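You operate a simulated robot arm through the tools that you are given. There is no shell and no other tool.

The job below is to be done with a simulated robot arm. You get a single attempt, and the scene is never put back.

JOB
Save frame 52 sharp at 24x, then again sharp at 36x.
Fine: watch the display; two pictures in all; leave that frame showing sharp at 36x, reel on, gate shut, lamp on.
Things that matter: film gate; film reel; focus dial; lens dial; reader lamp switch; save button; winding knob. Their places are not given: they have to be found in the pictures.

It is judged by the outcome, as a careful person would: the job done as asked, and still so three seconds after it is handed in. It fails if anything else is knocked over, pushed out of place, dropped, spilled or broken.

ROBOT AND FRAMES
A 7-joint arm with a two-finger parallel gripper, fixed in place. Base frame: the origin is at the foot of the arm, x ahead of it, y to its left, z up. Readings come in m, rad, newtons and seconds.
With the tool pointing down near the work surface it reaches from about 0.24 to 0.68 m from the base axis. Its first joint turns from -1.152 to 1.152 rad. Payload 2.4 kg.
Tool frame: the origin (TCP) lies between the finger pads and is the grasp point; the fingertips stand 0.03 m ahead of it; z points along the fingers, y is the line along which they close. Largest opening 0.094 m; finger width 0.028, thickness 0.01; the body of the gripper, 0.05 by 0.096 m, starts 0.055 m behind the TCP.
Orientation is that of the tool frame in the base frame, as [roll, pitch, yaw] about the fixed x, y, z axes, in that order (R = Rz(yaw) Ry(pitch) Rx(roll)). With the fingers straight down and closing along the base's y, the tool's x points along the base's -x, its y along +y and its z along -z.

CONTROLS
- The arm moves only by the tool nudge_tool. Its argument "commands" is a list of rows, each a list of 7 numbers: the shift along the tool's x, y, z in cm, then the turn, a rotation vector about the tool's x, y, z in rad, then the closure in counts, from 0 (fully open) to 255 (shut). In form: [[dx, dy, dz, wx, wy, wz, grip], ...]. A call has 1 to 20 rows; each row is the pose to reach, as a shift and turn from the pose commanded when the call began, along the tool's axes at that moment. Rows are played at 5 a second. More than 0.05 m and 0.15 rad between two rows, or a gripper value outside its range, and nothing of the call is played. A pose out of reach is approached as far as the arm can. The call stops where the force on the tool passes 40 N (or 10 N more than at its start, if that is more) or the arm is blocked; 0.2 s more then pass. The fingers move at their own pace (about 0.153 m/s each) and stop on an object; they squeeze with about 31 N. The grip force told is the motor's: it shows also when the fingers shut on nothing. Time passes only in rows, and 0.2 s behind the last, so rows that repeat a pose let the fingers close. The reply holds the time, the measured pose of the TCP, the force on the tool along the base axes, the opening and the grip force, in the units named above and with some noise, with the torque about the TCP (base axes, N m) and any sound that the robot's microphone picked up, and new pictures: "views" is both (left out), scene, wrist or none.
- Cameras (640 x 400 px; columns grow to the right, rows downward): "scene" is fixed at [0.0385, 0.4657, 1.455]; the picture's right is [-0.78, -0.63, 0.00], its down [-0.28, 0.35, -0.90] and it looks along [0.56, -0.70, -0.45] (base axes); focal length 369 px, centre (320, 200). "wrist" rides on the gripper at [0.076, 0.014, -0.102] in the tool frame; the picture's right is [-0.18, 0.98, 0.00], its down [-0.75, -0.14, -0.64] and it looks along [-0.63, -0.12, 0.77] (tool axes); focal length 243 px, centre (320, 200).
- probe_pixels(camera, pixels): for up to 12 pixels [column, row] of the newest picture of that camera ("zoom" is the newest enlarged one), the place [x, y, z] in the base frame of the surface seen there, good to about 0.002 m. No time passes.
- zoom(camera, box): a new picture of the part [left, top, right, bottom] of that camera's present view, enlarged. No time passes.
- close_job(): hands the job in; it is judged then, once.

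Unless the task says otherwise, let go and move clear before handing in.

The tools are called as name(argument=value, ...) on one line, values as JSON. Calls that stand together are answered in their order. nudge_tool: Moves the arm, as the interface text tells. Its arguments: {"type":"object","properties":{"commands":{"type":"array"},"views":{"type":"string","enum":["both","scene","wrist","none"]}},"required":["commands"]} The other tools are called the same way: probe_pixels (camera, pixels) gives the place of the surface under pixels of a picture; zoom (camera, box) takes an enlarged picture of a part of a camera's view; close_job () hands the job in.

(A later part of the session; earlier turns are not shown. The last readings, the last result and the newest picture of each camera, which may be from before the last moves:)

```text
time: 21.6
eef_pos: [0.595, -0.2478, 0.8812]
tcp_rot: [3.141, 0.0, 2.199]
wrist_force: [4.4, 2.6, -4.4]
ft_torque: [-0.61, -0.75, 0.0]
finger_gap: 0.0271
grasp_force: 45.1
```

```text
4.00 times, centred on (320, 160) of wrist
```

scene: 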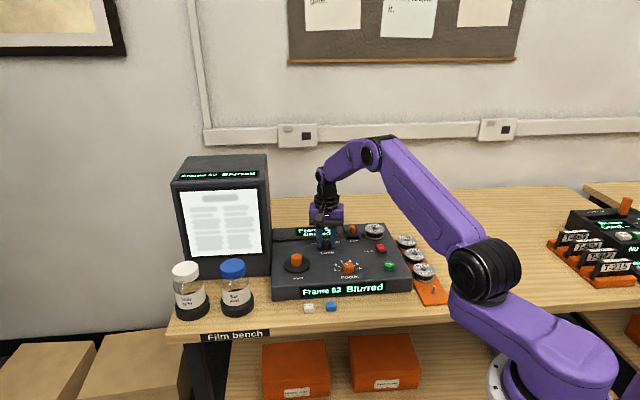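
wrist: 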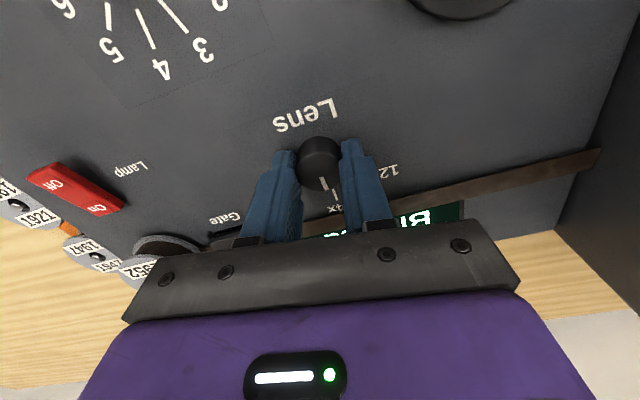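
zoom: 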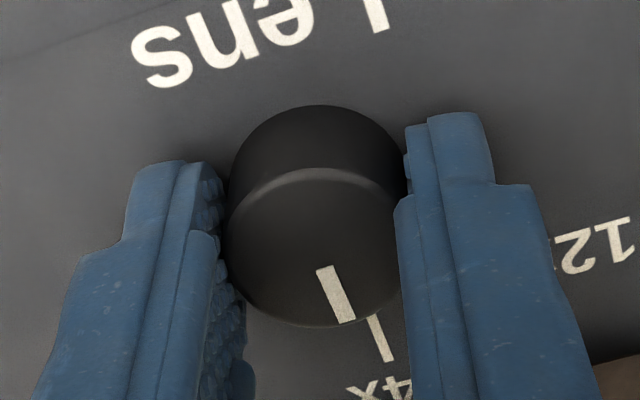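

The lens pointer now lines up with the 24x tick, and the display reads "Frame 52 Blurred". I'll let go, rise 9 cm, and move over the focus knob at about (0.480,-0.1975), turning the gripper back.

nudge_tool(commands=[[0, 0, 0, 0, 0, 0, 160], [0, 0, 0, 0, 0, 0, 115], [0, 0, 0, 0, 0, 0, 115], [0, 0, -3, 0, 0, 0, 115], [0, 0, -6, 0, 0, 0, 115], [0, 0, -9, 0, 0, 0, 115], [1.54, -0.89, -9, 0, 0, -0.134, 115], [3.08, -1.79, -9, 0, 0, -0.268, 115], [4.62, -2.68, -9, 0, 0, -0.402, 115], [6.17, -3.57, -9, 0, 0, -0.536, 115], [7.71, -4.46, -9, 0, 0, -0.67, 115], [9.25, -5.36, -9, 0, 0, -0.804, 115], [10.79, -6.25, -9, 0, 0, -0.94, 115], [10.79, -6.25, -9, 0, 0, -0.94, 115]], views="both")

zoom(camera="scene", box=[265, 215, 425, 305])

zoom(camera="wrist", box=[240, 60, 400, 160])

```text
time: 24.6
eef_pos: [0.4802, -0.1968, 0.9703]
tcp_rot: [-3.14, -0.001, 3.142]
wrist_force: [-0.4, -0.4, -0.5]
ft_torque: [0.01, 0.02, -0.02]
finger_gap: 0.0516
grasp_force: 0.0
```

scene: 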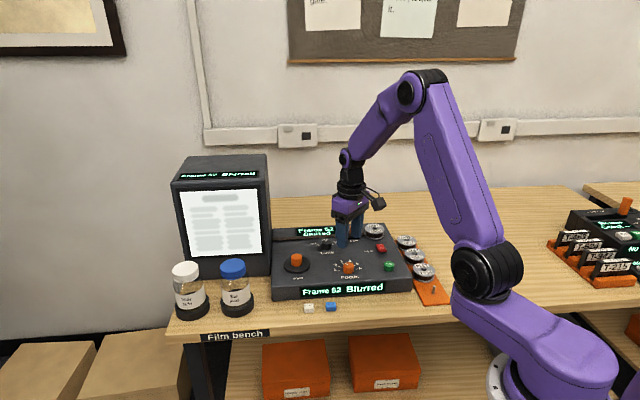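
wrist: 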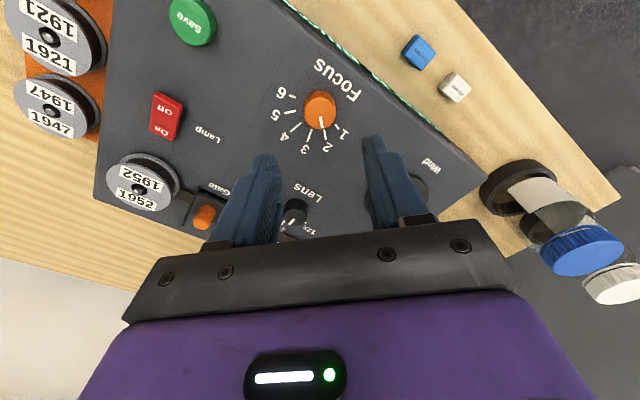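

```text
4.00 times, centred on (345, 260) of scene
```

zoom: 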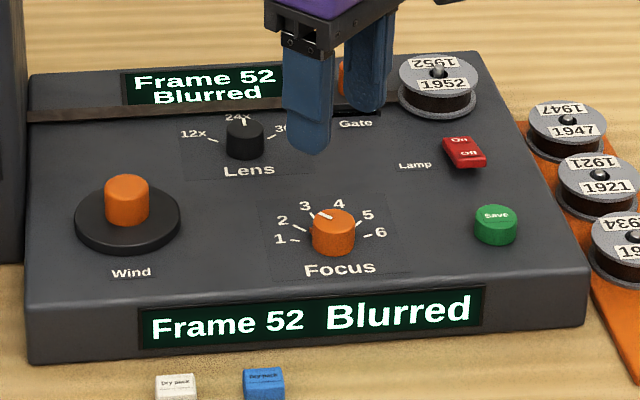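

```text
4.00 times, centred on (320, 110) of wrist
```

zoom: 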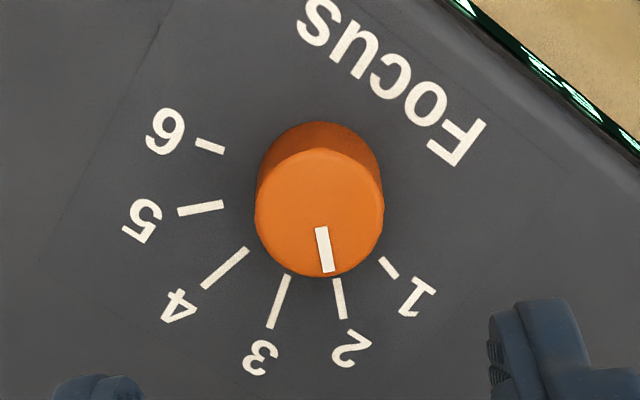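

The focus pointer sits on the 2 tick (wrist zoom (325,250) against (338,300)), and the knob is centred under the tool apart from about -0.15 cm in x. I'll descend and grip it.

nudge_tool(commands=[[0.15, 0, 3, 0, 0, 0, 115], [0.15, 0, 6, 0, 0, 0, 115], [0.15, 0, 8, 0, 0, 0, 115], [0.15, 0, 8.8, 0, 0, 0, 115], [0.15, 0, 8.8, 0, 0, 0, 115]], views="wrist")

zoom(camera="wrist", box=[240, 110, 400, 210])

```text
time: 25.8
eef_pos: [0.4779, -0.1976, 0.8846]
tcp_rot: [-3.141, 0.001, -3.141]
wrist_force: [-0.6, -0.3, 0.7]
ft_torque: [-0.01, -0.01, 0.0]
finger_gap: 0.0515
grasp_force: 0.0
```

wrist: 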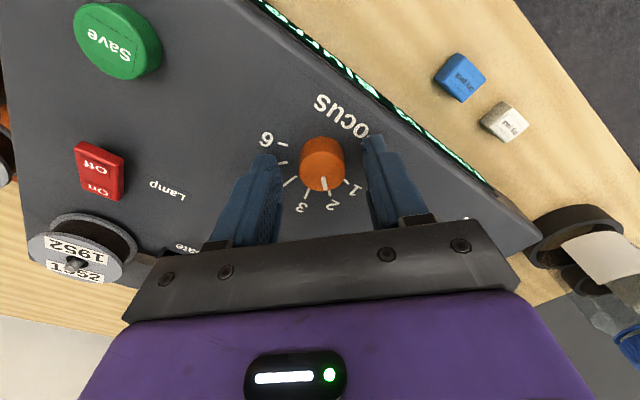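

```text
4.00 times, centred on (320, 160) of wrist
```

zoom: 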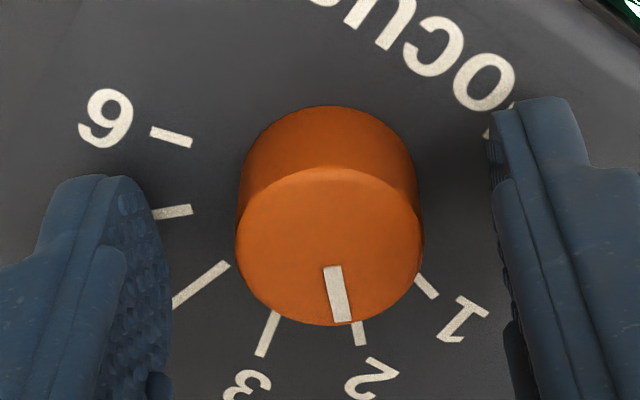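

The knob's top centre is at wrist (322.5,172), so I need about +0.14 cm in y. I'll apply that and close.

nudge_tool(commands=[[0, 0.14, 0.1, 0, 0, 0, 115], [0, 0.14, 0.1, 0, 0, 0, 160], [0, 0.14, 0.1, 0, 0, 0, 200], [0, 0.14, 0.1, 0, 0, 0, 225], [0, 0.14, 0.1, 0, 0, 0, 225]], views="none")

```text
time: 27.0
eef_pos: [0.4777, -0.1975, 0.8829]
tcp_rot: [3.141, 0.0, -3.14]
wrist_force: [-1.2, -1.7, -2.0]
ft_torque: [-0.06, -0.11, -0.01]
finger_gap: 0.0275
grasp_force: 45.7
```

The focus knob is held centrally with almost no side force. I'll turn it clockwise about one number (0.52 rad, towards 3) and read the display.

nudge_tool(commands=[[0, 0, 0, 0, 0, 0.1, 225], [0, 0, 0, 0, 0, 0.2, 225], [0, 0, 0, 0, 0, 0.3, 225], [0, 0, 0, 0, 0, 0.4, 225], [0, 0, 0, 0, 0, 0.48, 225], [0, 0, 0, 0, 0, 0.523, 225], [0, 0, 0, 0, 0, 0.523, 225]], views="both")

zoom(camera="scene", box=[165, 145, 405, 305])

zoom(camera="wrist", box=[240, 110, 400, 210])

```text
time: 28.8
eef_pos: [0.4787, -0.1961, 0.8835]
tcp_rot: [-3.14, 0.001, 2.617]
wrist_force: [-2.7, 1.6, 8.2]
ft_torque: [-0.03, 0.05, -0.04]
finger_gap: 0.0272
grasp_force: 45.1
stopped in row 7: the force on the tool passed its limit at 41 N (the readings are from after the stop); the commanded pose is now the measured one
```

scene: 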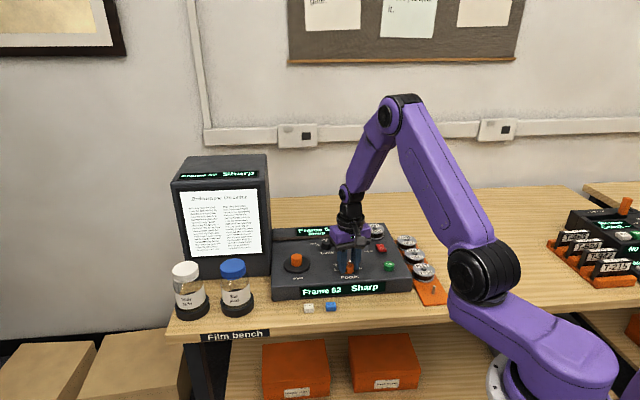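
wrist: 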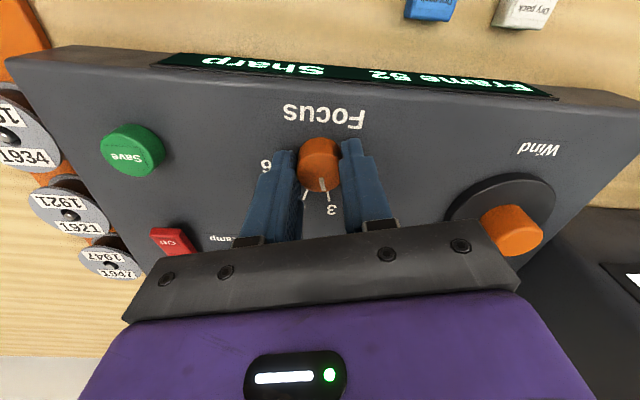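

```text
2.50 times, centred on (285, 225) of scene
```

zoom: 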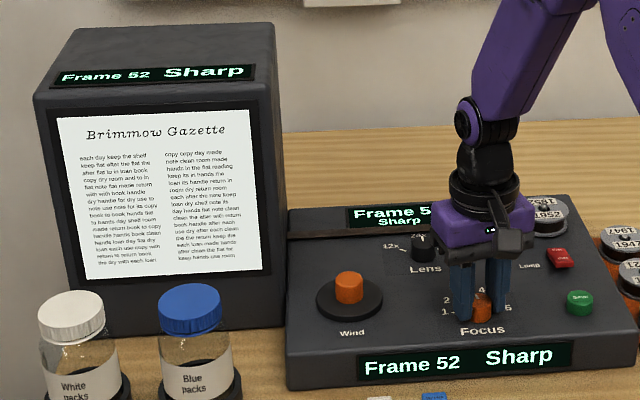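

```text
4.00 times, centred on (320, 160) of wrist
```

zoom: 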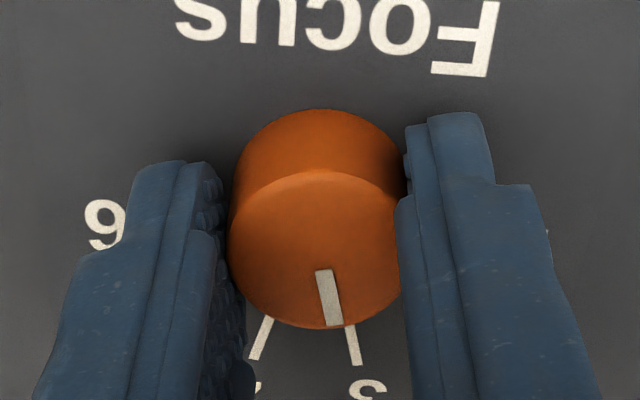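

The display reads "Frame 52 Sharp" with focus at 3 and lens at 24x; a brief 41 N spike stopped the row but the load is back to about 9 N. I'll let go and rise, then check it stays sharp.

nudge_tool(commands=[[0, 0, 0, 0, 0, 0, 160], [0, 0, 0, 0, 0, 0, 115], [0, 0, 0, 0, 0, 0, 115], [0, 0, -3, 0, 0, 0, 115], [0, 0, -6, 0, 0, 0, 115], [0, 0, -9, 0, 0, 0, 115], [0, 0, -9, 0, 0, 0, 115]], views="both")

zoom(camera="wrist", box=[80, 20, 400, 220])

zoom(camera="scene", box=[265, 215, 425, 305])

```text
time: 30.4
eef_pos: [0.4784, -0.1944, 0.9736]
tcp_rot: [-3.142, 0.002, 2.618]
wrist_force: [0.5, 0.4, 0.6]
ft_torque: [0.02, 0.0, 0.0]
finger_gap: 0.0518
grasp_force: 0.0
```

scene: 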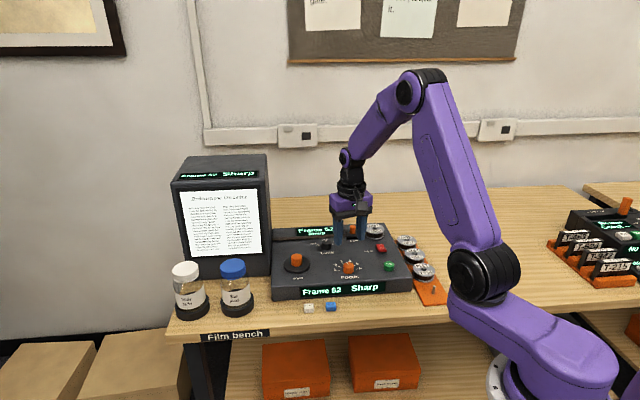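
wrist: 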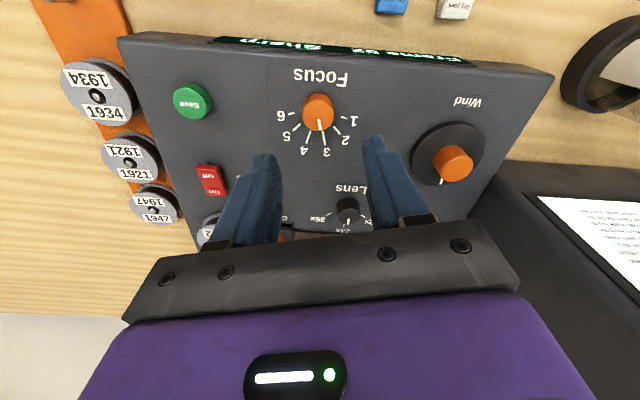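

```text
2.00 times, centred on (240, 120) of wrist
```

zoom: 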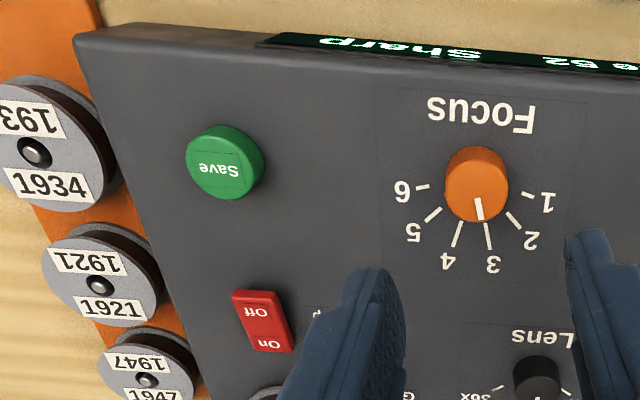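

```text
4.00 times, centred on (345, 260) of scene
```

zoom: 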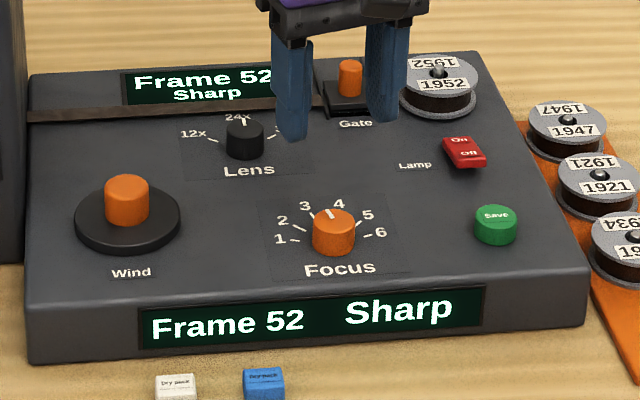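

It stays "Frame 52 Sharp" with lens 24x and focus 3 after letting go. Next is the save button near scene (389,265); I'll zoom and probe its rim.

zoom(camera="scene", box=[373, 255, 405, 275])

probe_pixels(camera="wrist", pixels=[[175, 101], [211, 101], [193, 86], [193, 101], [193, 116], [212, 185], [206, 172], [222, 190]])

```text
16.00 times, centred on (389, 265) of scene
```

zoom: 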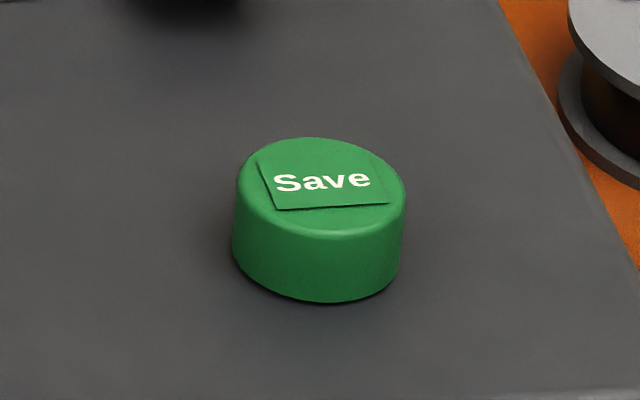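

```text
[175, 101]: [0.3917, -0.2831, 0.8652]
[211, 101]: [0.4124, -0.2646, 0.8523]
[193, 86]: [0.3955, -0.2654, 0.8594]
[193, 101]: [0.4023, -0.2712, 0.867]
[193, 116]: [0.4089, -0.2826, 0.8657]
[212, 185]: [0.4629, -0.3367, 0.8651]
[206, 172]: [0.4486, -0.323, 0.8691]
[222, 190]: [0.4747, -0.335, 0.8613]
```

probe_pixels(camera="zoom", pixels=[[320, 188], [320, 140], [320, 236], [240, 188], [404, 188], [320, 300]])

```text
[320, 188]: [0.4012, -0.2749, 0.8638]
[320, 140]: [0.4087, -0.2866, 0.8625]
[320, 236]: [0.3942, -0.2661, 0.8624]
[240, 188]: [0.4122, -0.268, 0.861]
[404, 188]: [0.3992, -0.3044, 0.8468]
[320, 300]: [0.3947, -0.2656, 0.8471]
```

The save button's centre is about (0.4015,-0.2745) with its top at z≈0.864. I'll shut the fingers and move above it with the tips about 3.5 cm clear.

nudge_tool(commands=[[0.67, -2.7, 0, 0, 0, 0, 200], [1.33, -5.39, 0, 0, 0, 0, 255], [2.0, -8.09, 0, 0, 0, 0, 255], [2.67, -10.78, 0, 0, 0, 0, 255], [2.67, -10.78, 2.2, 0, 0, 0, 255], [2.67, -10.78, 4.4, 0, 0, 0, 255], [2.67, -10.78, 4.4, 0, 0, 0, 255]], views="both")

zoom(camera="wrist", box=[220, 80, 420, 205])

zoom(camera="scene", box=[325, 205, 453, 285])

```text
time: 32.0
eef_pos: [0.4031, -0.2749, 0.9291]
tcp_rot: [-3.14, 0.002, 2.619]
wrist_force: [-0.3, -0.4, 0.1]
ft_torque: [0.0, 0.02, -0.01]
finger_gap: 0.0001
grasp_force: 31.3
```

scene: 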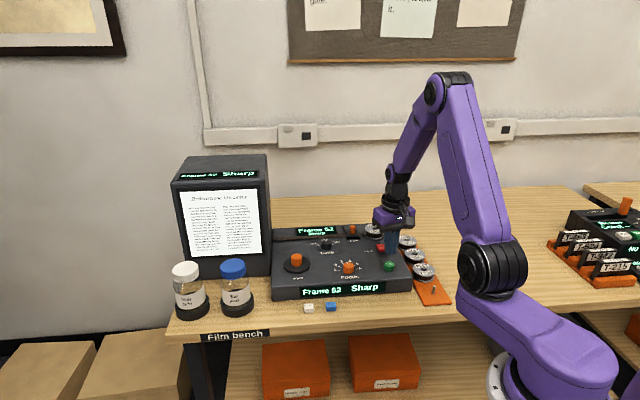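
wrist: 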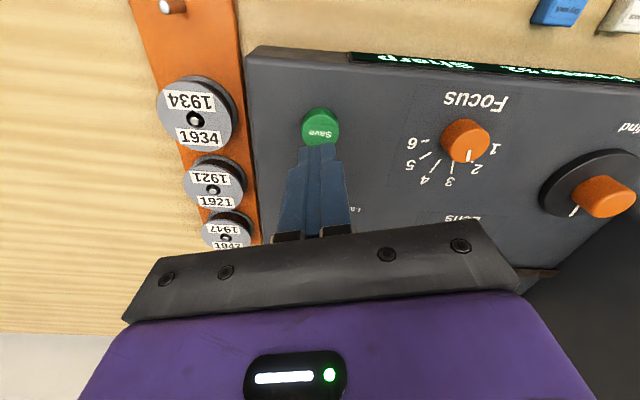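

```text
3.20 times, centred on (320, 142) of wrist
```

zoom: 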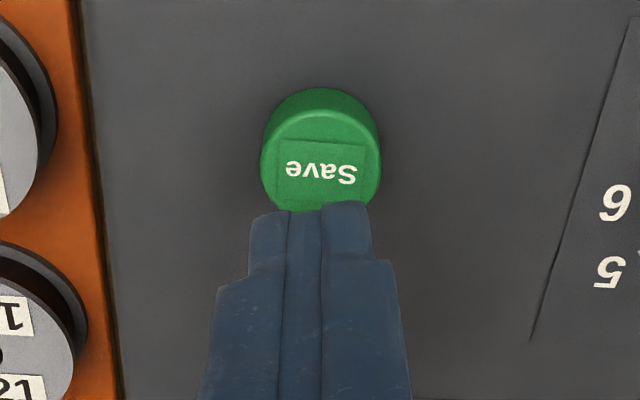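

```text
5.00 times, centred on (389, 245) of scene
```

zoom: 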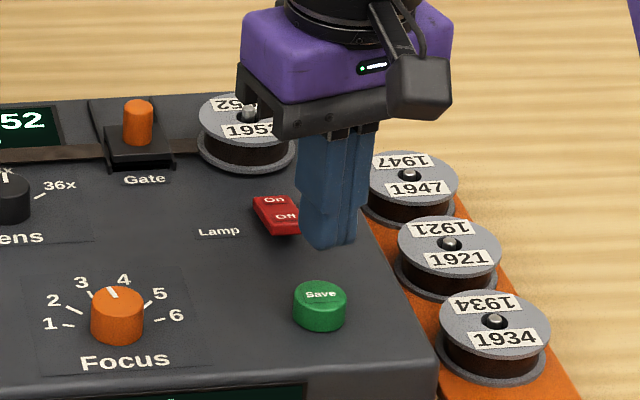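

The button lies under the tips with about a 0.2 cm offset along tool x. I'll correct and descend to just above it, reading the force.

nudge_tool(commands=[[0.2, 0, 1.5, 0, 0, 0, 255], [0.2, 0, 2.5, 0, 0, 0, 255], [0.2, 0, 3.1, 0, 0, 0, 255], [0.2, 0, 3.1, 0, 0, 0, 255]], views="scene")

zoom(camera="scene", box=[357, 225, 421, 285])

```text
time: 33.0
eef_pos: [0.4006, -0.2756, 0.8982]
tcp_rot: [3.141, 0.001, 2.618]
wrist_force: [-0.1, 0.4, 0.1]
ft_torque: [-0.03, 0.01, -0.02]
finger_gap: 0.0
grasp_force: 30.8
```

scene: 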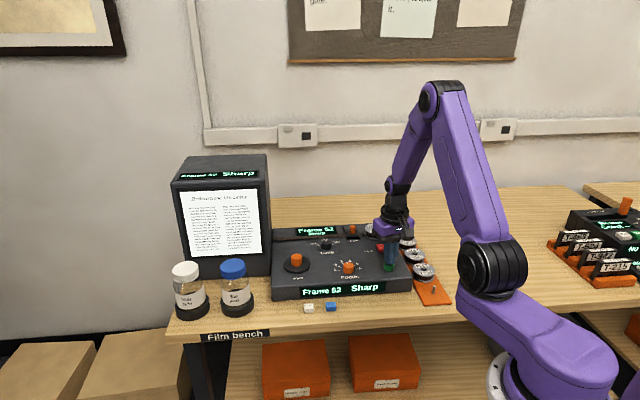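

```text
6.67 times, centred on (389, 255) of scene
```

zoom: 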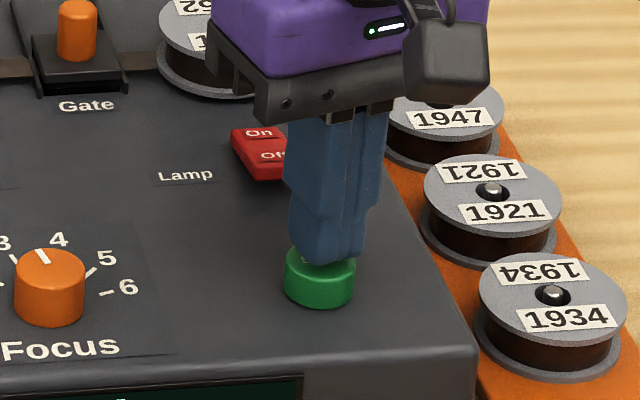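

The tips are about 4 mm above the green button with nothing touching. I'll press down in 1 mm steps and watch for force, sound and the display.

nudge_tool(commands=[[0, 0, 0.2, 0, 0, 0, 255], [0, 0, 0.3, 0, 0, 0, 255], [0, 0, 0.4, 0, 0, 0, 255], [0, 0, 0.5, 0, 0, 0, 255], [0, 0, 0.6, 0, 0, 0, 255]], views="scene")

zoom(camera="scene", box=[265, 215, 425, 305])

```text
time: 34.2
eef_pos: [0.401, -0.2747, 0.8917]
tcp_rot: [3.141, 0.001, 2.616]
wrist_force: [-1.2, 0.3, 1.5]
ft_torque: [0.02, 0.04, 0.0]
finger_gap: 0.0
grasp_force: 31.0
```

scene: 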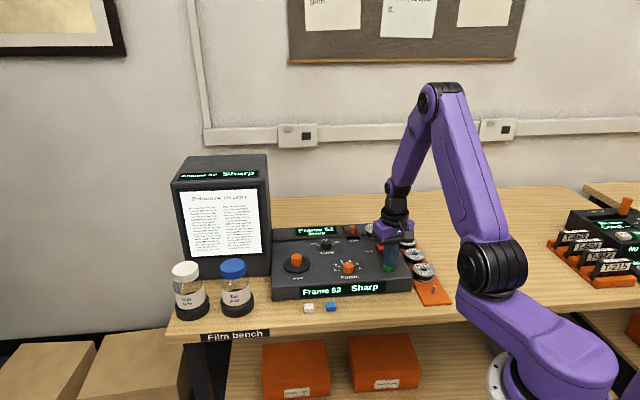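

```text
4.00 times, centred on (345, 260) of scene
```

zoom: 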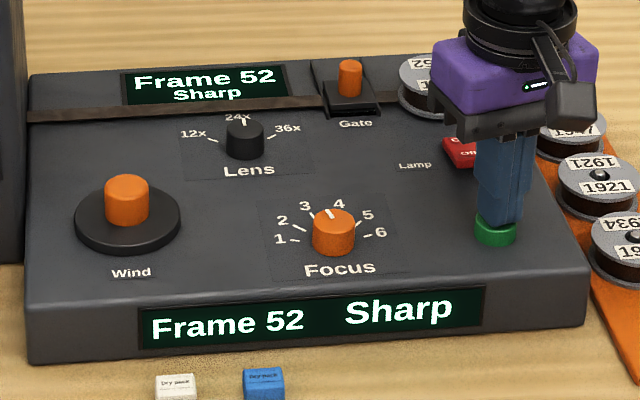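

The tips have just met the button (about 1.5 N) with no sound and no change on the display yet. I'll press a further 2 mm in small steps.

nudge_tool(commands=[[0, 0, 0.05, 0, 0, 0, 255], [0, 0, 0.1, 0, 0, 0, 255], [0, 0, 0.15, 0, 0, 0, 255], [0, 0, 0.2, 0, 0, 0, 255]], views="scene")

zoom(camera="scene", box=[265, 215, 425, 305])

```text
time: 35.2
eef_pos: [0.4008, -0.2757, 0.8899]
tcp_rot: [3.141, 0.002, 2.618]
wrist_force: [0.4, 0.8, 1.5]
ft_torque: [0.0, -0.04, -0.01]
finger_gap: 0.0
grasp_force: 30.7
heard: click
```

scene: 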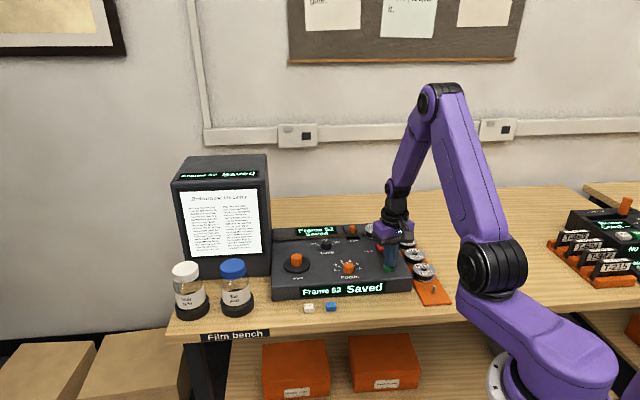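

```text
4.00 times, centred on (345, 260) of scene
```

zoom: 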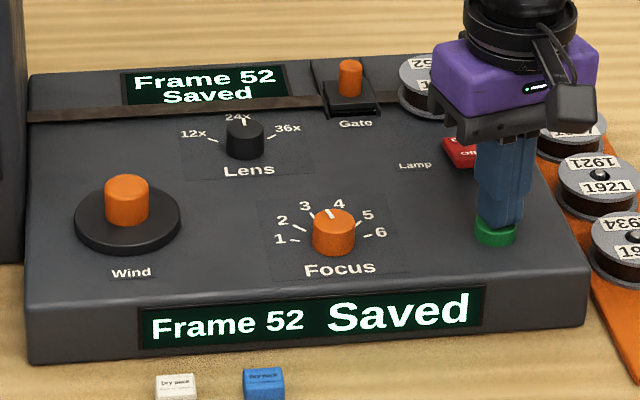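

A click was heard and the display reads "Frame 52 Saved", so the first picture is taken. I'll raise straight off the button.

nudge_tool(commands=[[0, 0, -2, 0, 0, 0, 255], [0, 0, -5, 0, 0, 0, 255], [0, 0, -9, 0, 0, 0, 255], [0, 0, -9, 0, 0, 0, 255]], views="both")

zoom(camera="scene", box=[265, 215, 425, 305])

```text
time: 36.2
eef_pos: [0.4004, -0.2762, 0.9777]
tcp_rot: [3.141, 0.0, 2.616]
wrist_force: [0.1, -0.7, -0.5]
ft_torque: [0.02, -0.01, -0.01]
finger_gap: 0.0
grasp_force: 31.2
```

scene: 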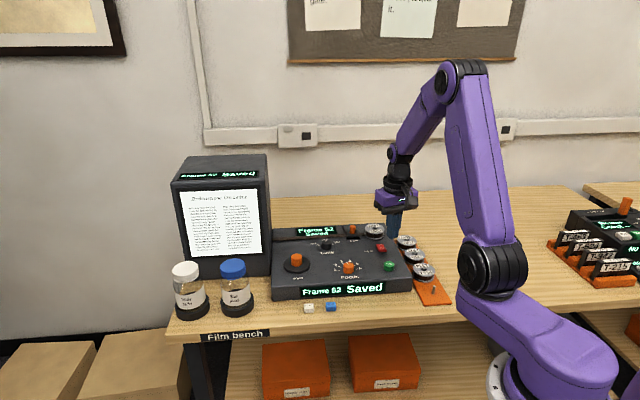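
wrist: 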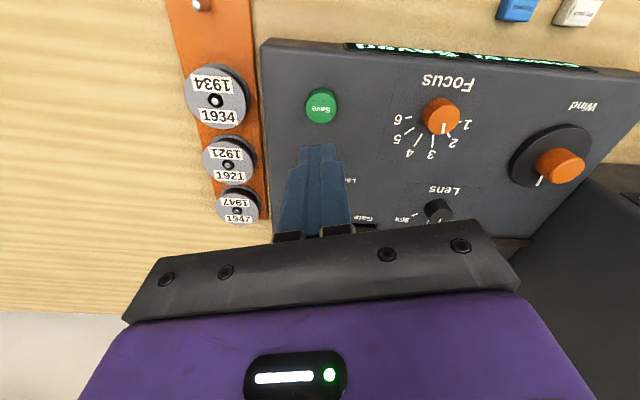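

```text
4.00 times, centred on (345, 260) of scene
```

zoom: 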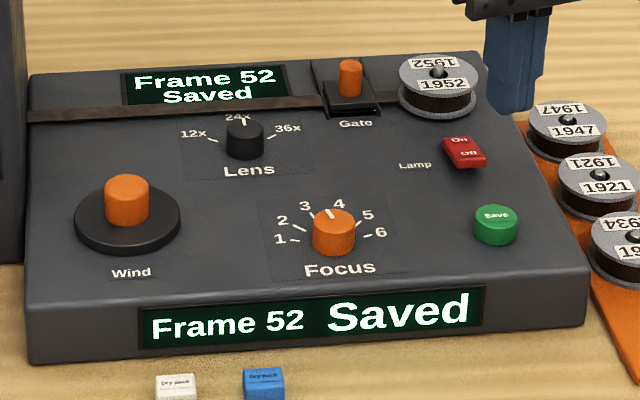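

The display holds "Frame 52 Saved" and the button is clear. I'll now go back over the lens knob at (0.594,-0.248), opening the fingers and turning to match the pointer at 24x.

nudge_tool(commands=[[-3.07, 2.43, 0, 0, 0, 0.084, 180], [-6.13, 4.86, 0, 0, 0, 0.167, 115], [-9.2, 7.29, 0, 0, 0, 0.25, 115], [-12.26, 9.72, 0, 0, 0, 0.334, 115], [-15.33, 12.15, 0, 0, 0, 0.418, 115], [-15.33, 12.15, 0, 0, 0, 0.418, 115]], views="both")

zoom(camera="wrist", box=[240, 60, 400, 160])

```text
time: 37.6
eef_pos: [0.5947, -0.2478, 0.9818]
tcp_rot: [3.141, 0.002, 2.198]
wrist_force: [-0.7, -0.5, 0.1]
ft_torque: [0.0, 0.02, -0.01]
finger_gap: 0.0517
grasp_force: 0.0
```

scene: 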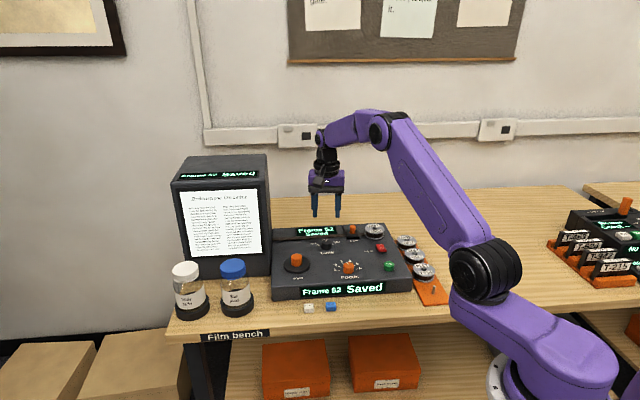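
wrist: 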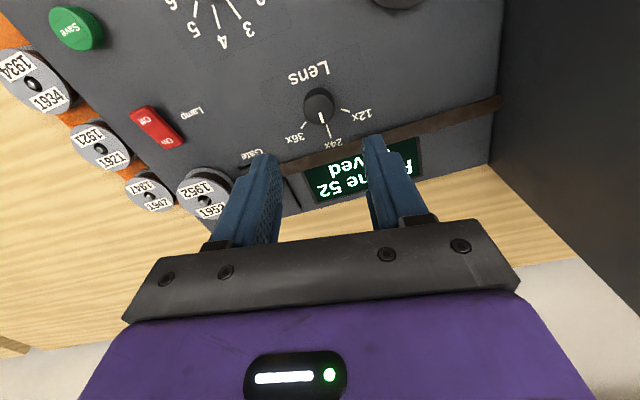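

```text
4.00 times, centred on (320, 110) of wrist
```

zoom: 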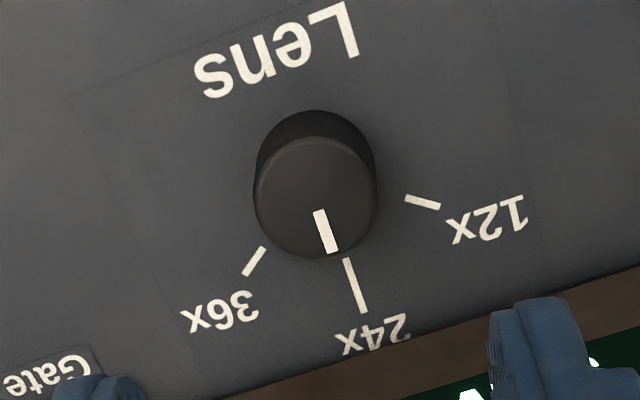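

The lens knob's top centre is at wrist (319,109.5), nearly aligned with (320,111), and the pointer is on 24x. I'll descend around it and recheck.

nudge_tool(commands=[[0.05, -0.1, 3, 0, 0, 0, 115], [0.05, -0.1, 6, 0, 0, 0, 115], [0.05, -0.1, 8.8, 0, 0, 0, 115], [0.05, -0.1, 9.8, 0, 0, 0, 115], [0.05, -0.1, 9.8, 0, 0, 0, 115]], views="wrist")

zoom(camera="wrist", box=[240, 110, 400, 210])

```text
time: 38.8
eef_pos: [0.5919, -0.2487, 0.8821]
tcp_rot: [3.14, 0.003, 2.198]
wrist_force: [-0.5, -0.3, 0.0]
ft_torque: [0.01, 0.01, -0.03]
finger_gap: 0.0514
grasp_force: 0.1
```

wrist: 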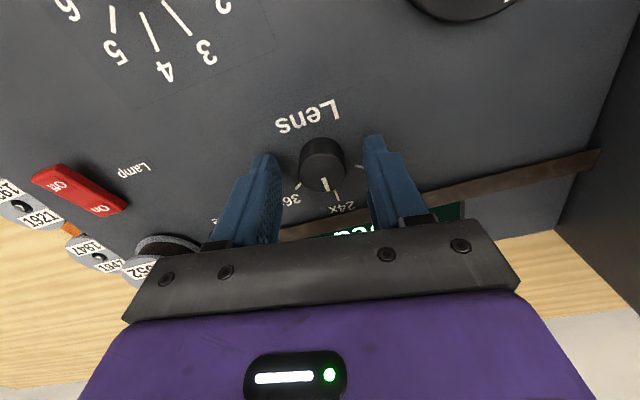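

```text
4.00 times, centred on (320, 160) of wrist
```

zoom: 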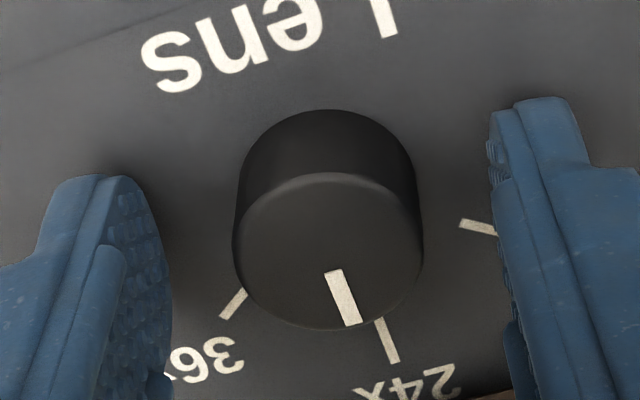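

The knob's top centre is at wrist (322,172.5), about 1 mm off in tool y. I'll correct by +0.12 cm and close.

nudge_tool(commands=[[0, 0.12, 0, 0, 0, 0, 115], [0, 0.12, 0, 0, 0, 0, 160], [0, 0.12, 0, 0, 0, 0, 200], [0, 0.12, 0, 0, 0, 0, 225], [0, 0.12, 0, 0, 0, 0, 225]], views="none")

```text
time: 40.0
eef_pos: [0.5932, -0.2461, 0.8833]
tcp_rot: [-3.141, 0.002, 2.2]
wrist_force: [-2.4, -1.2, 1.4]
ft_torque: [0.04, 0.16, -0.04]
finger_gap: 0.0273
grasp_force: 44.9
```

The lens knob is held with almost no side load. I'll turn it clockwise 0.94 rad from 24x to 36x.

nudge_tool(commands=[[0, 0, 0, 0, 0, 0.1, 225], [0, 0, 0, 0, 0, 0.2, 225], [0, 0, 0, 0, 0, 0.3, 225], [0, 0, 0, 0, 0, 0.4, 225], [0, 0, 0, 0, 0, 0.5, 225], [0, 0, 0, 0, 0, 0.6, 225], [0, 0, 0, 0, 0, 0.7, 225], [0, 0, 0, 0, 0, 0.8, 225], [0, 0, 0, 0, 0, 0.88, 225], [0, 0, 0, 0, 0, 0.94, 225], [0, 0, 0, 0, 0, 0.94, 225]], views="both")

zoom(camera="scene", box=[165, 145, 405, 305])

zoom(camera="wrist", box=[240, 110, 400, 210])

```text
time: 42.4
eef_pos: [0.5944, -0.2461, 0.8837]
tcp_rot: [3.138, 0.001, 1.259]
wrist_force: [9.8, -1.0, -6.6]
ft_torque: [-0.87, -0.01, -0.01]
finger_gap: 0.0274
grasp_force: 44.9
```

scene: 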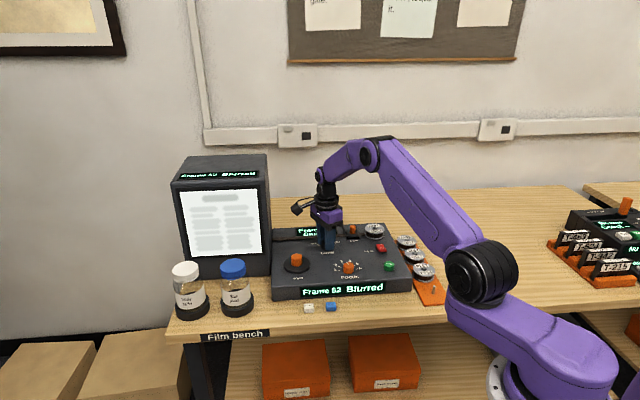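
wrist: 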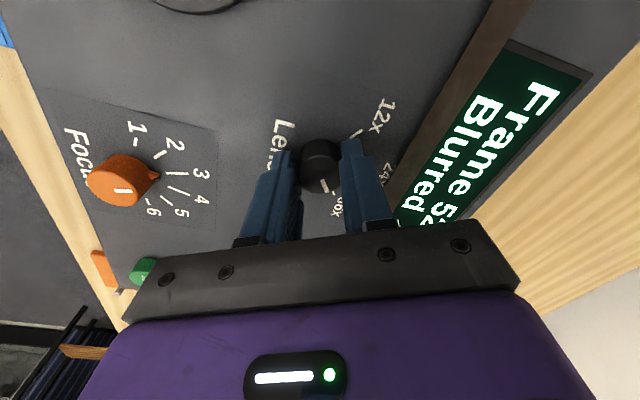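

```text
2.50 times, centred on (285, 225) of scene
```

zoom: 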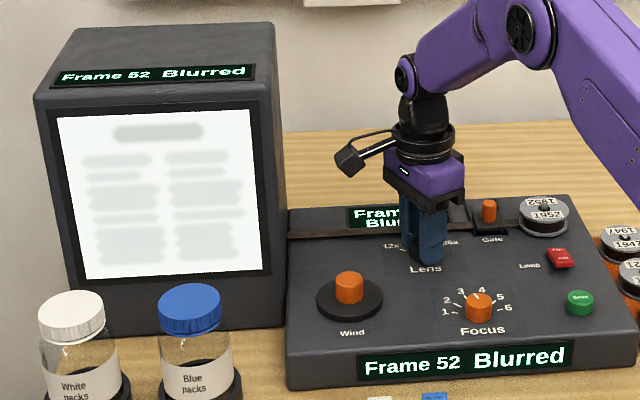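

```text
4.00 times, centred on (320, 160) of wrist
```

zoom: 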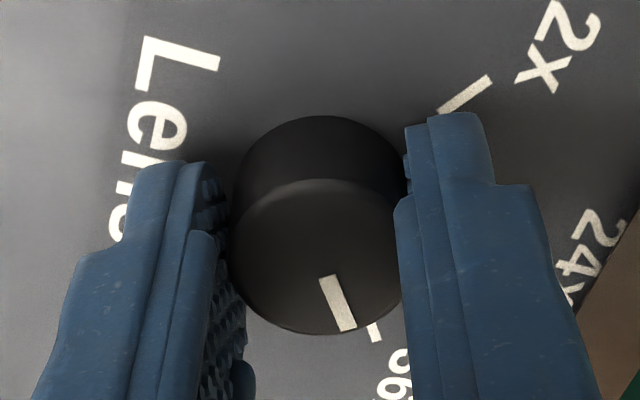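

The lens pointer is now on the 36x tick and the display reads "Frame 52 Blurred". I'll let go, rise, and go back over the focus knob, turning the gripper to match its pointer at 3.

nudge_tool(commands=[[0, 0, 0, 0, 0, 0, 160], [0, 0, 0, 0, 0, 0, 115], [0, 0, 0, 0, 0, 0, 115], [0, 0, -3, 0, 0, 0, 115], [0, 0, -6, 0, 0, 0, 115], [0, 0, -9, 0, 0, 0, 115], [0.12, -1.25, -9, 0, 0, -0.136, 115], [0.23, -2.51, -9, 0, 0, -0.272, 115], [0.35, -3.76, -9, 0, 0, -0.408, 115], [0.46, -5.01, -9, 0, 0, -0.544, 115], [0.58, -6.27, -9, 0, 0, -0.68, 115], [0.7, -7.52, -9, 0, 0, -0.816, 115], [0.81, -8.77, -9, 0, 0, -0.952, 115], [0.93, -10.02, -9, 0, 0, -1.088, 115], [1.04, -11.28, -9, 0, 0, -1.224, 115], [1.16, -12.53, -9, 0, 0, -1.36, 115], [1.16, -12.53, -9, 0, 0, -1.36, 115]], views="both")

zoom(camera="wrist", box=[240, 60, 400, 160])

zoom(camera="scene", box=[265, 215, 425, 305])

```text
time: 46.0
eef_pos: [0.4775, -0.1962, 0.9729]
tcp_rot: [-3.141, 0.003, 2.622]
wrist_force: [0.0, -0.4, -0.4]
ft_torque: [0.02, 0.04, 0.02]
finger_gap: 0.0517
grasp_force: 0.1
```

scene: 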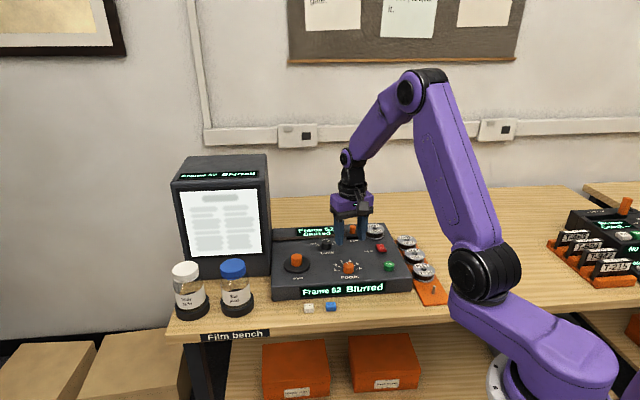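
wrist: 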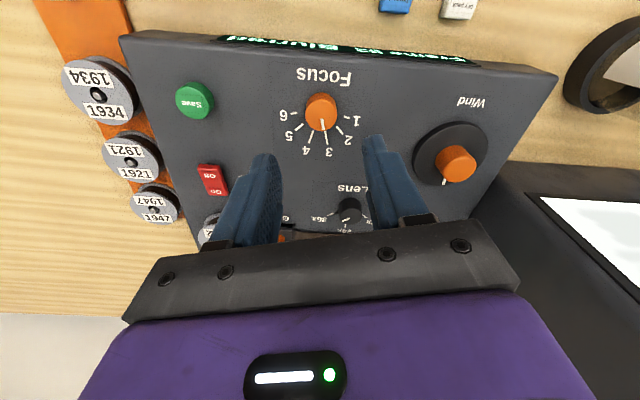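

```text
4.00 times, centred on (320, 110) of wrist
```

zoom: 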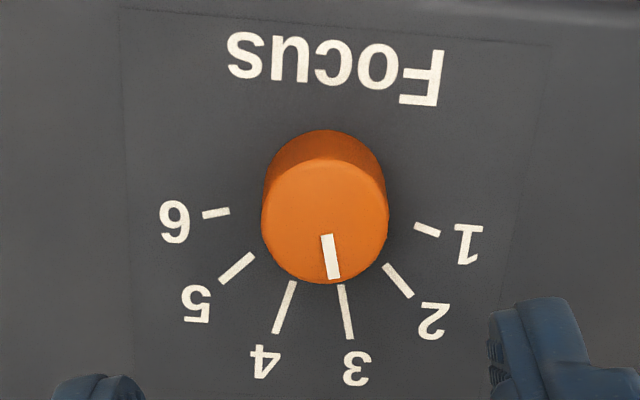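

```text
4.00 times, centred on (345, 260) of scene
```

zoom: 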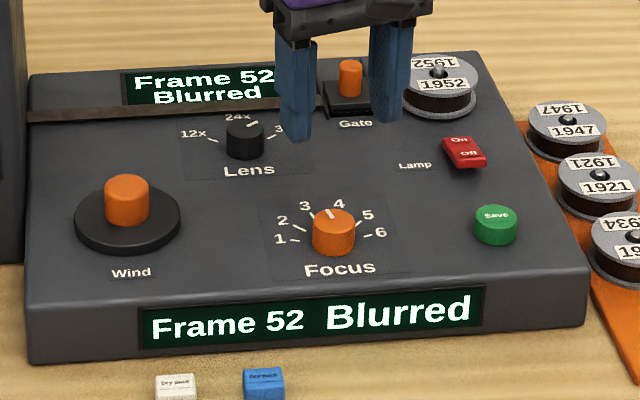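

The focus pointer is on 3, lens on 36x, and the knob is nearly centred under the tool (wrist (321,115.5)). I'll descend and grip it.

nudge_tool(commands=[[-0.05, 0.08, 3, 0, 0, 0, 115], [-0.05, 0.08, 6, 0, 0, 0, 115], [-0.05, 0.08, 8.2, 0, 0, 0, 115], [-0.05, 0.08, 9.0, 0, 0, 0, 115], [-0.05, 0.08, 9.0, 0, 0, 0, 115]], views="wrist")

zoom(camera="wrist", box=[240, 110, 400, 210])

```text
time: 47.2
eef_pos: [0.4795, -0.1991, 0.8835]
tcp_rot: [-3.141, 0.002, 2.619]
wrist_force: [0.2, 1.0, -1.0]
ft_torque: [0.0, -0.05, 0.03]
finger_gap: 0.0515
grasp_force: 0.0
```

wrist: 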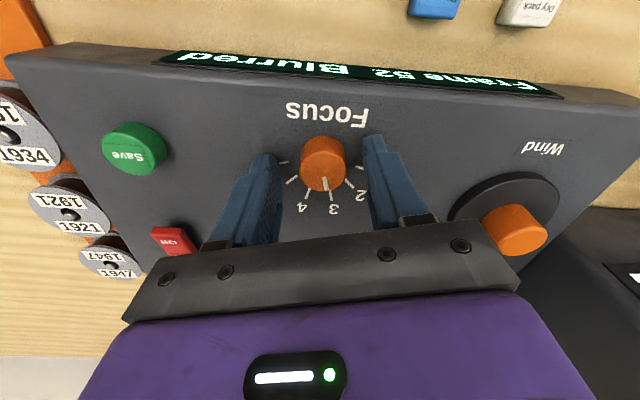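

```text
4.00 times, centred on (320, 160) of wrist
```

zoom: 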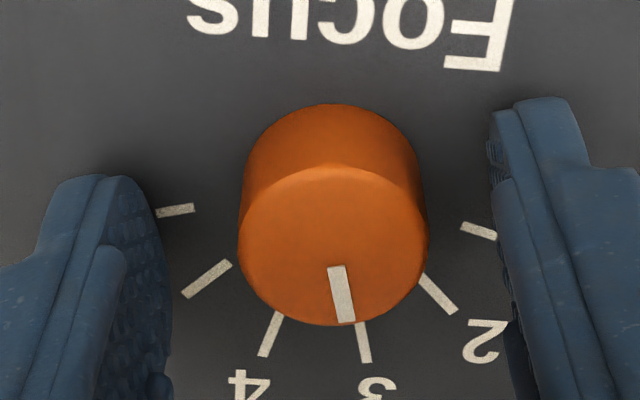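

The knob's centre is at wrist (323,172), so +0.18 cm in tool y is needed. I'll correct and close.

nudge_tool(commands=[[0, 0.18, 0, 0, 0, 0, 115], [0, 0.18, 0, 0, 0, 0, 160], [0, 0.18, 0, 0, 0, 0, 200], [0, 0.18, 0, 0, 0, 0, 225], [0, 0.18, 0, 0, 0, 0, 225]], views="none")

```text
time: 48.4
eef_pos: [0.4794, -0.1969, 0.8827]
tcp_rot: [3.14, 0.001, 2.618]
wrist_force: [-1.6, -3.1, 0.2]
ft_torque: [-0.14, 0.08, 0.01]
finger_gap: 0.0272
grasp_force: 45.0
```

The focus knob is gripped with small forces. I'll turn it clockwise one number towards 4 and read the display.

nudge_tool(commands=[[0, 0, 0, 0, 0, 0.1, 225], [0, 0, 0, 0, 0, 0.2, 225], [0, 0, 0, 0, 0, 0.3, 225], [0, 0, 0, 0, 0, 0.4, 225], [0, 0, 0, 0, 0, 0.48, 225], [0, 0, 0, 0, 0, 0.523, 225], [0, 0, 0, 0, 0, 0.523, 225]], views="both")

zoom(camera="scene", box=[165, 145, 405, 305])

zoom(camera="wrist", box=[240, 110, 400, 210])

```text
time: 50.0
eef_pos: [0.4793, -0.1966, 0.8837]
tcp_rot: [3.14, 0.001, 2.095]
wrist_force: [-9.5, -6.7, 11.3]
ft_torque: [-0.56, 0.1, -0.01]
finger_gap: 0.0274
grasp_force: 44.9
```

scene: 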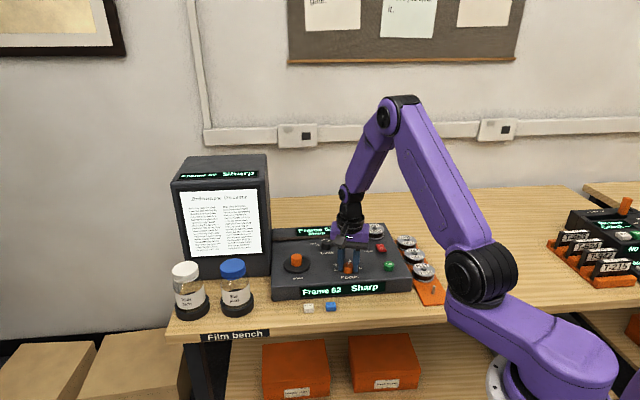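
wrist: 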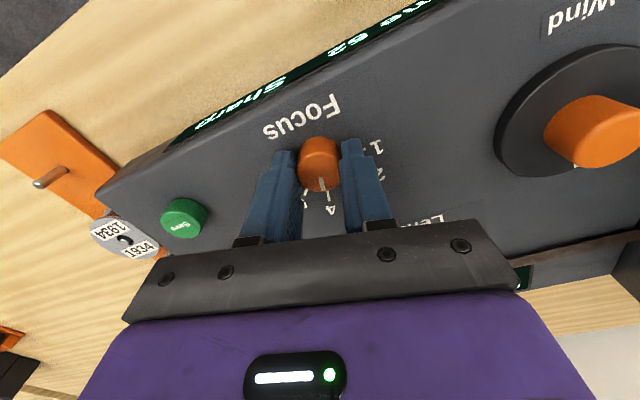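

```text
2.50 times, centred on (285, 225) of scene
```

zoom: 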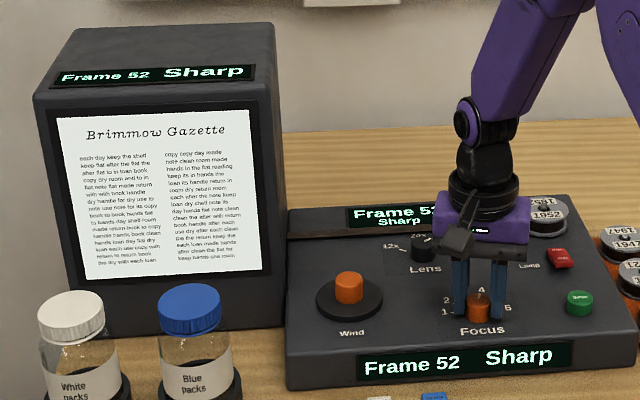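

```text
4.00 times, centred on (320, 160) of wrist
```

zoom: 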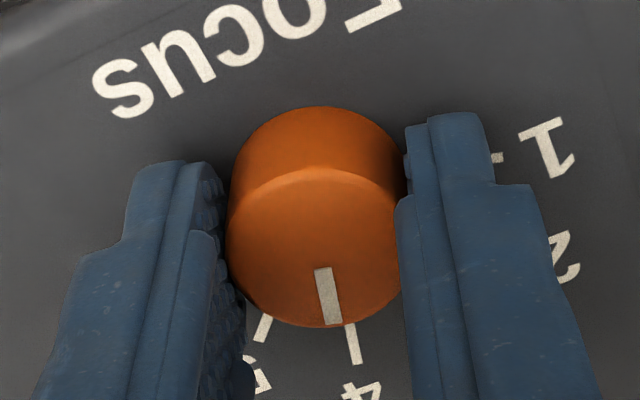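

The display reads "Frame 52 Sharp" with focus at 4. I'll let go, rise and check that it stays sharp and that the lens pointer is on 36x.

nudge_tool(commands=[[0, 0, 0, 0, 0, 0, 160], [0, 0, 0, 0, 0, 0, 115], [0, 0, 0, 0, 0, 0, 115], [0, 0, -3, 0, 0, 0, 115], [0, 0, -6, 0, 0, 0, 115], [0, 0, -9, 0, 0, 0, 115], [0, 0, -9, 0, 0, 0, 115]], views="both")

zoom(camera="scene", box=[265, 215, 425, 305])

zoom(camera="wrist", box=[240, 60, 480, 210])

```text
time: 51.6
eef_pos: [0.4801, -0.1965, 0.9714]
tcp_rot: [3.14, 0.002, 2.096]
wrist_force: [-0.3, 0.4, 0.4]
ft_torque: [0.0, 0.01, 0.06]
finger_gap: 0.0515
grasp_force: 0.0
```

scene: 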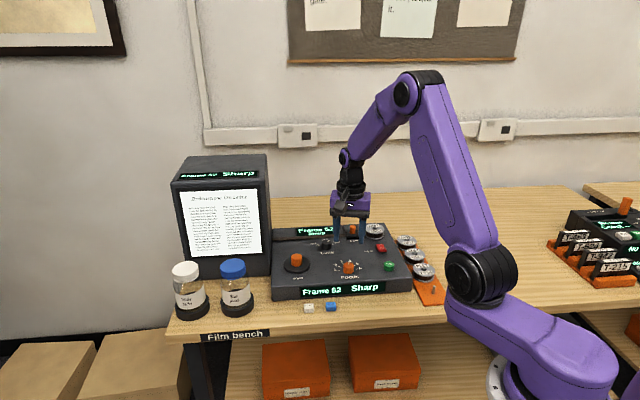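
wrist: 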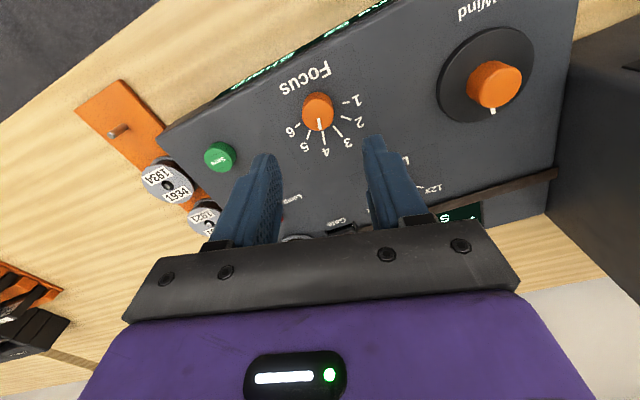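

```text
4.00 times, centred on (345, 260) of scene
```

zoom: 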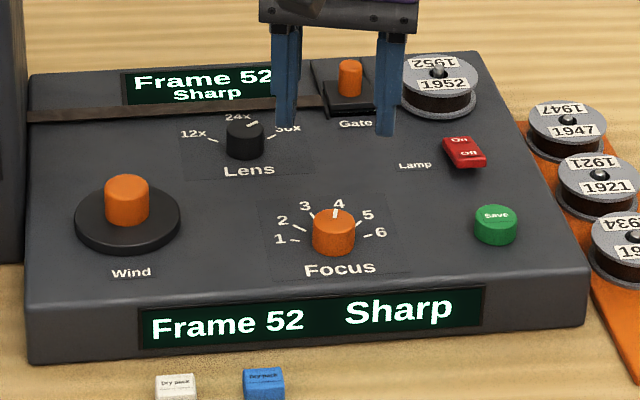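

```text
2.67 times, centred on (360, 135) of wrist
```

zoom: 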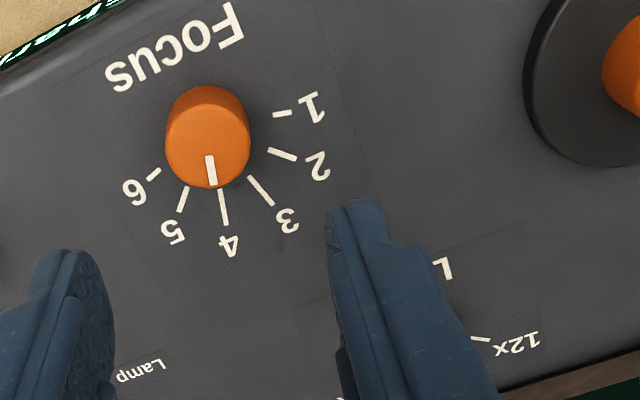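

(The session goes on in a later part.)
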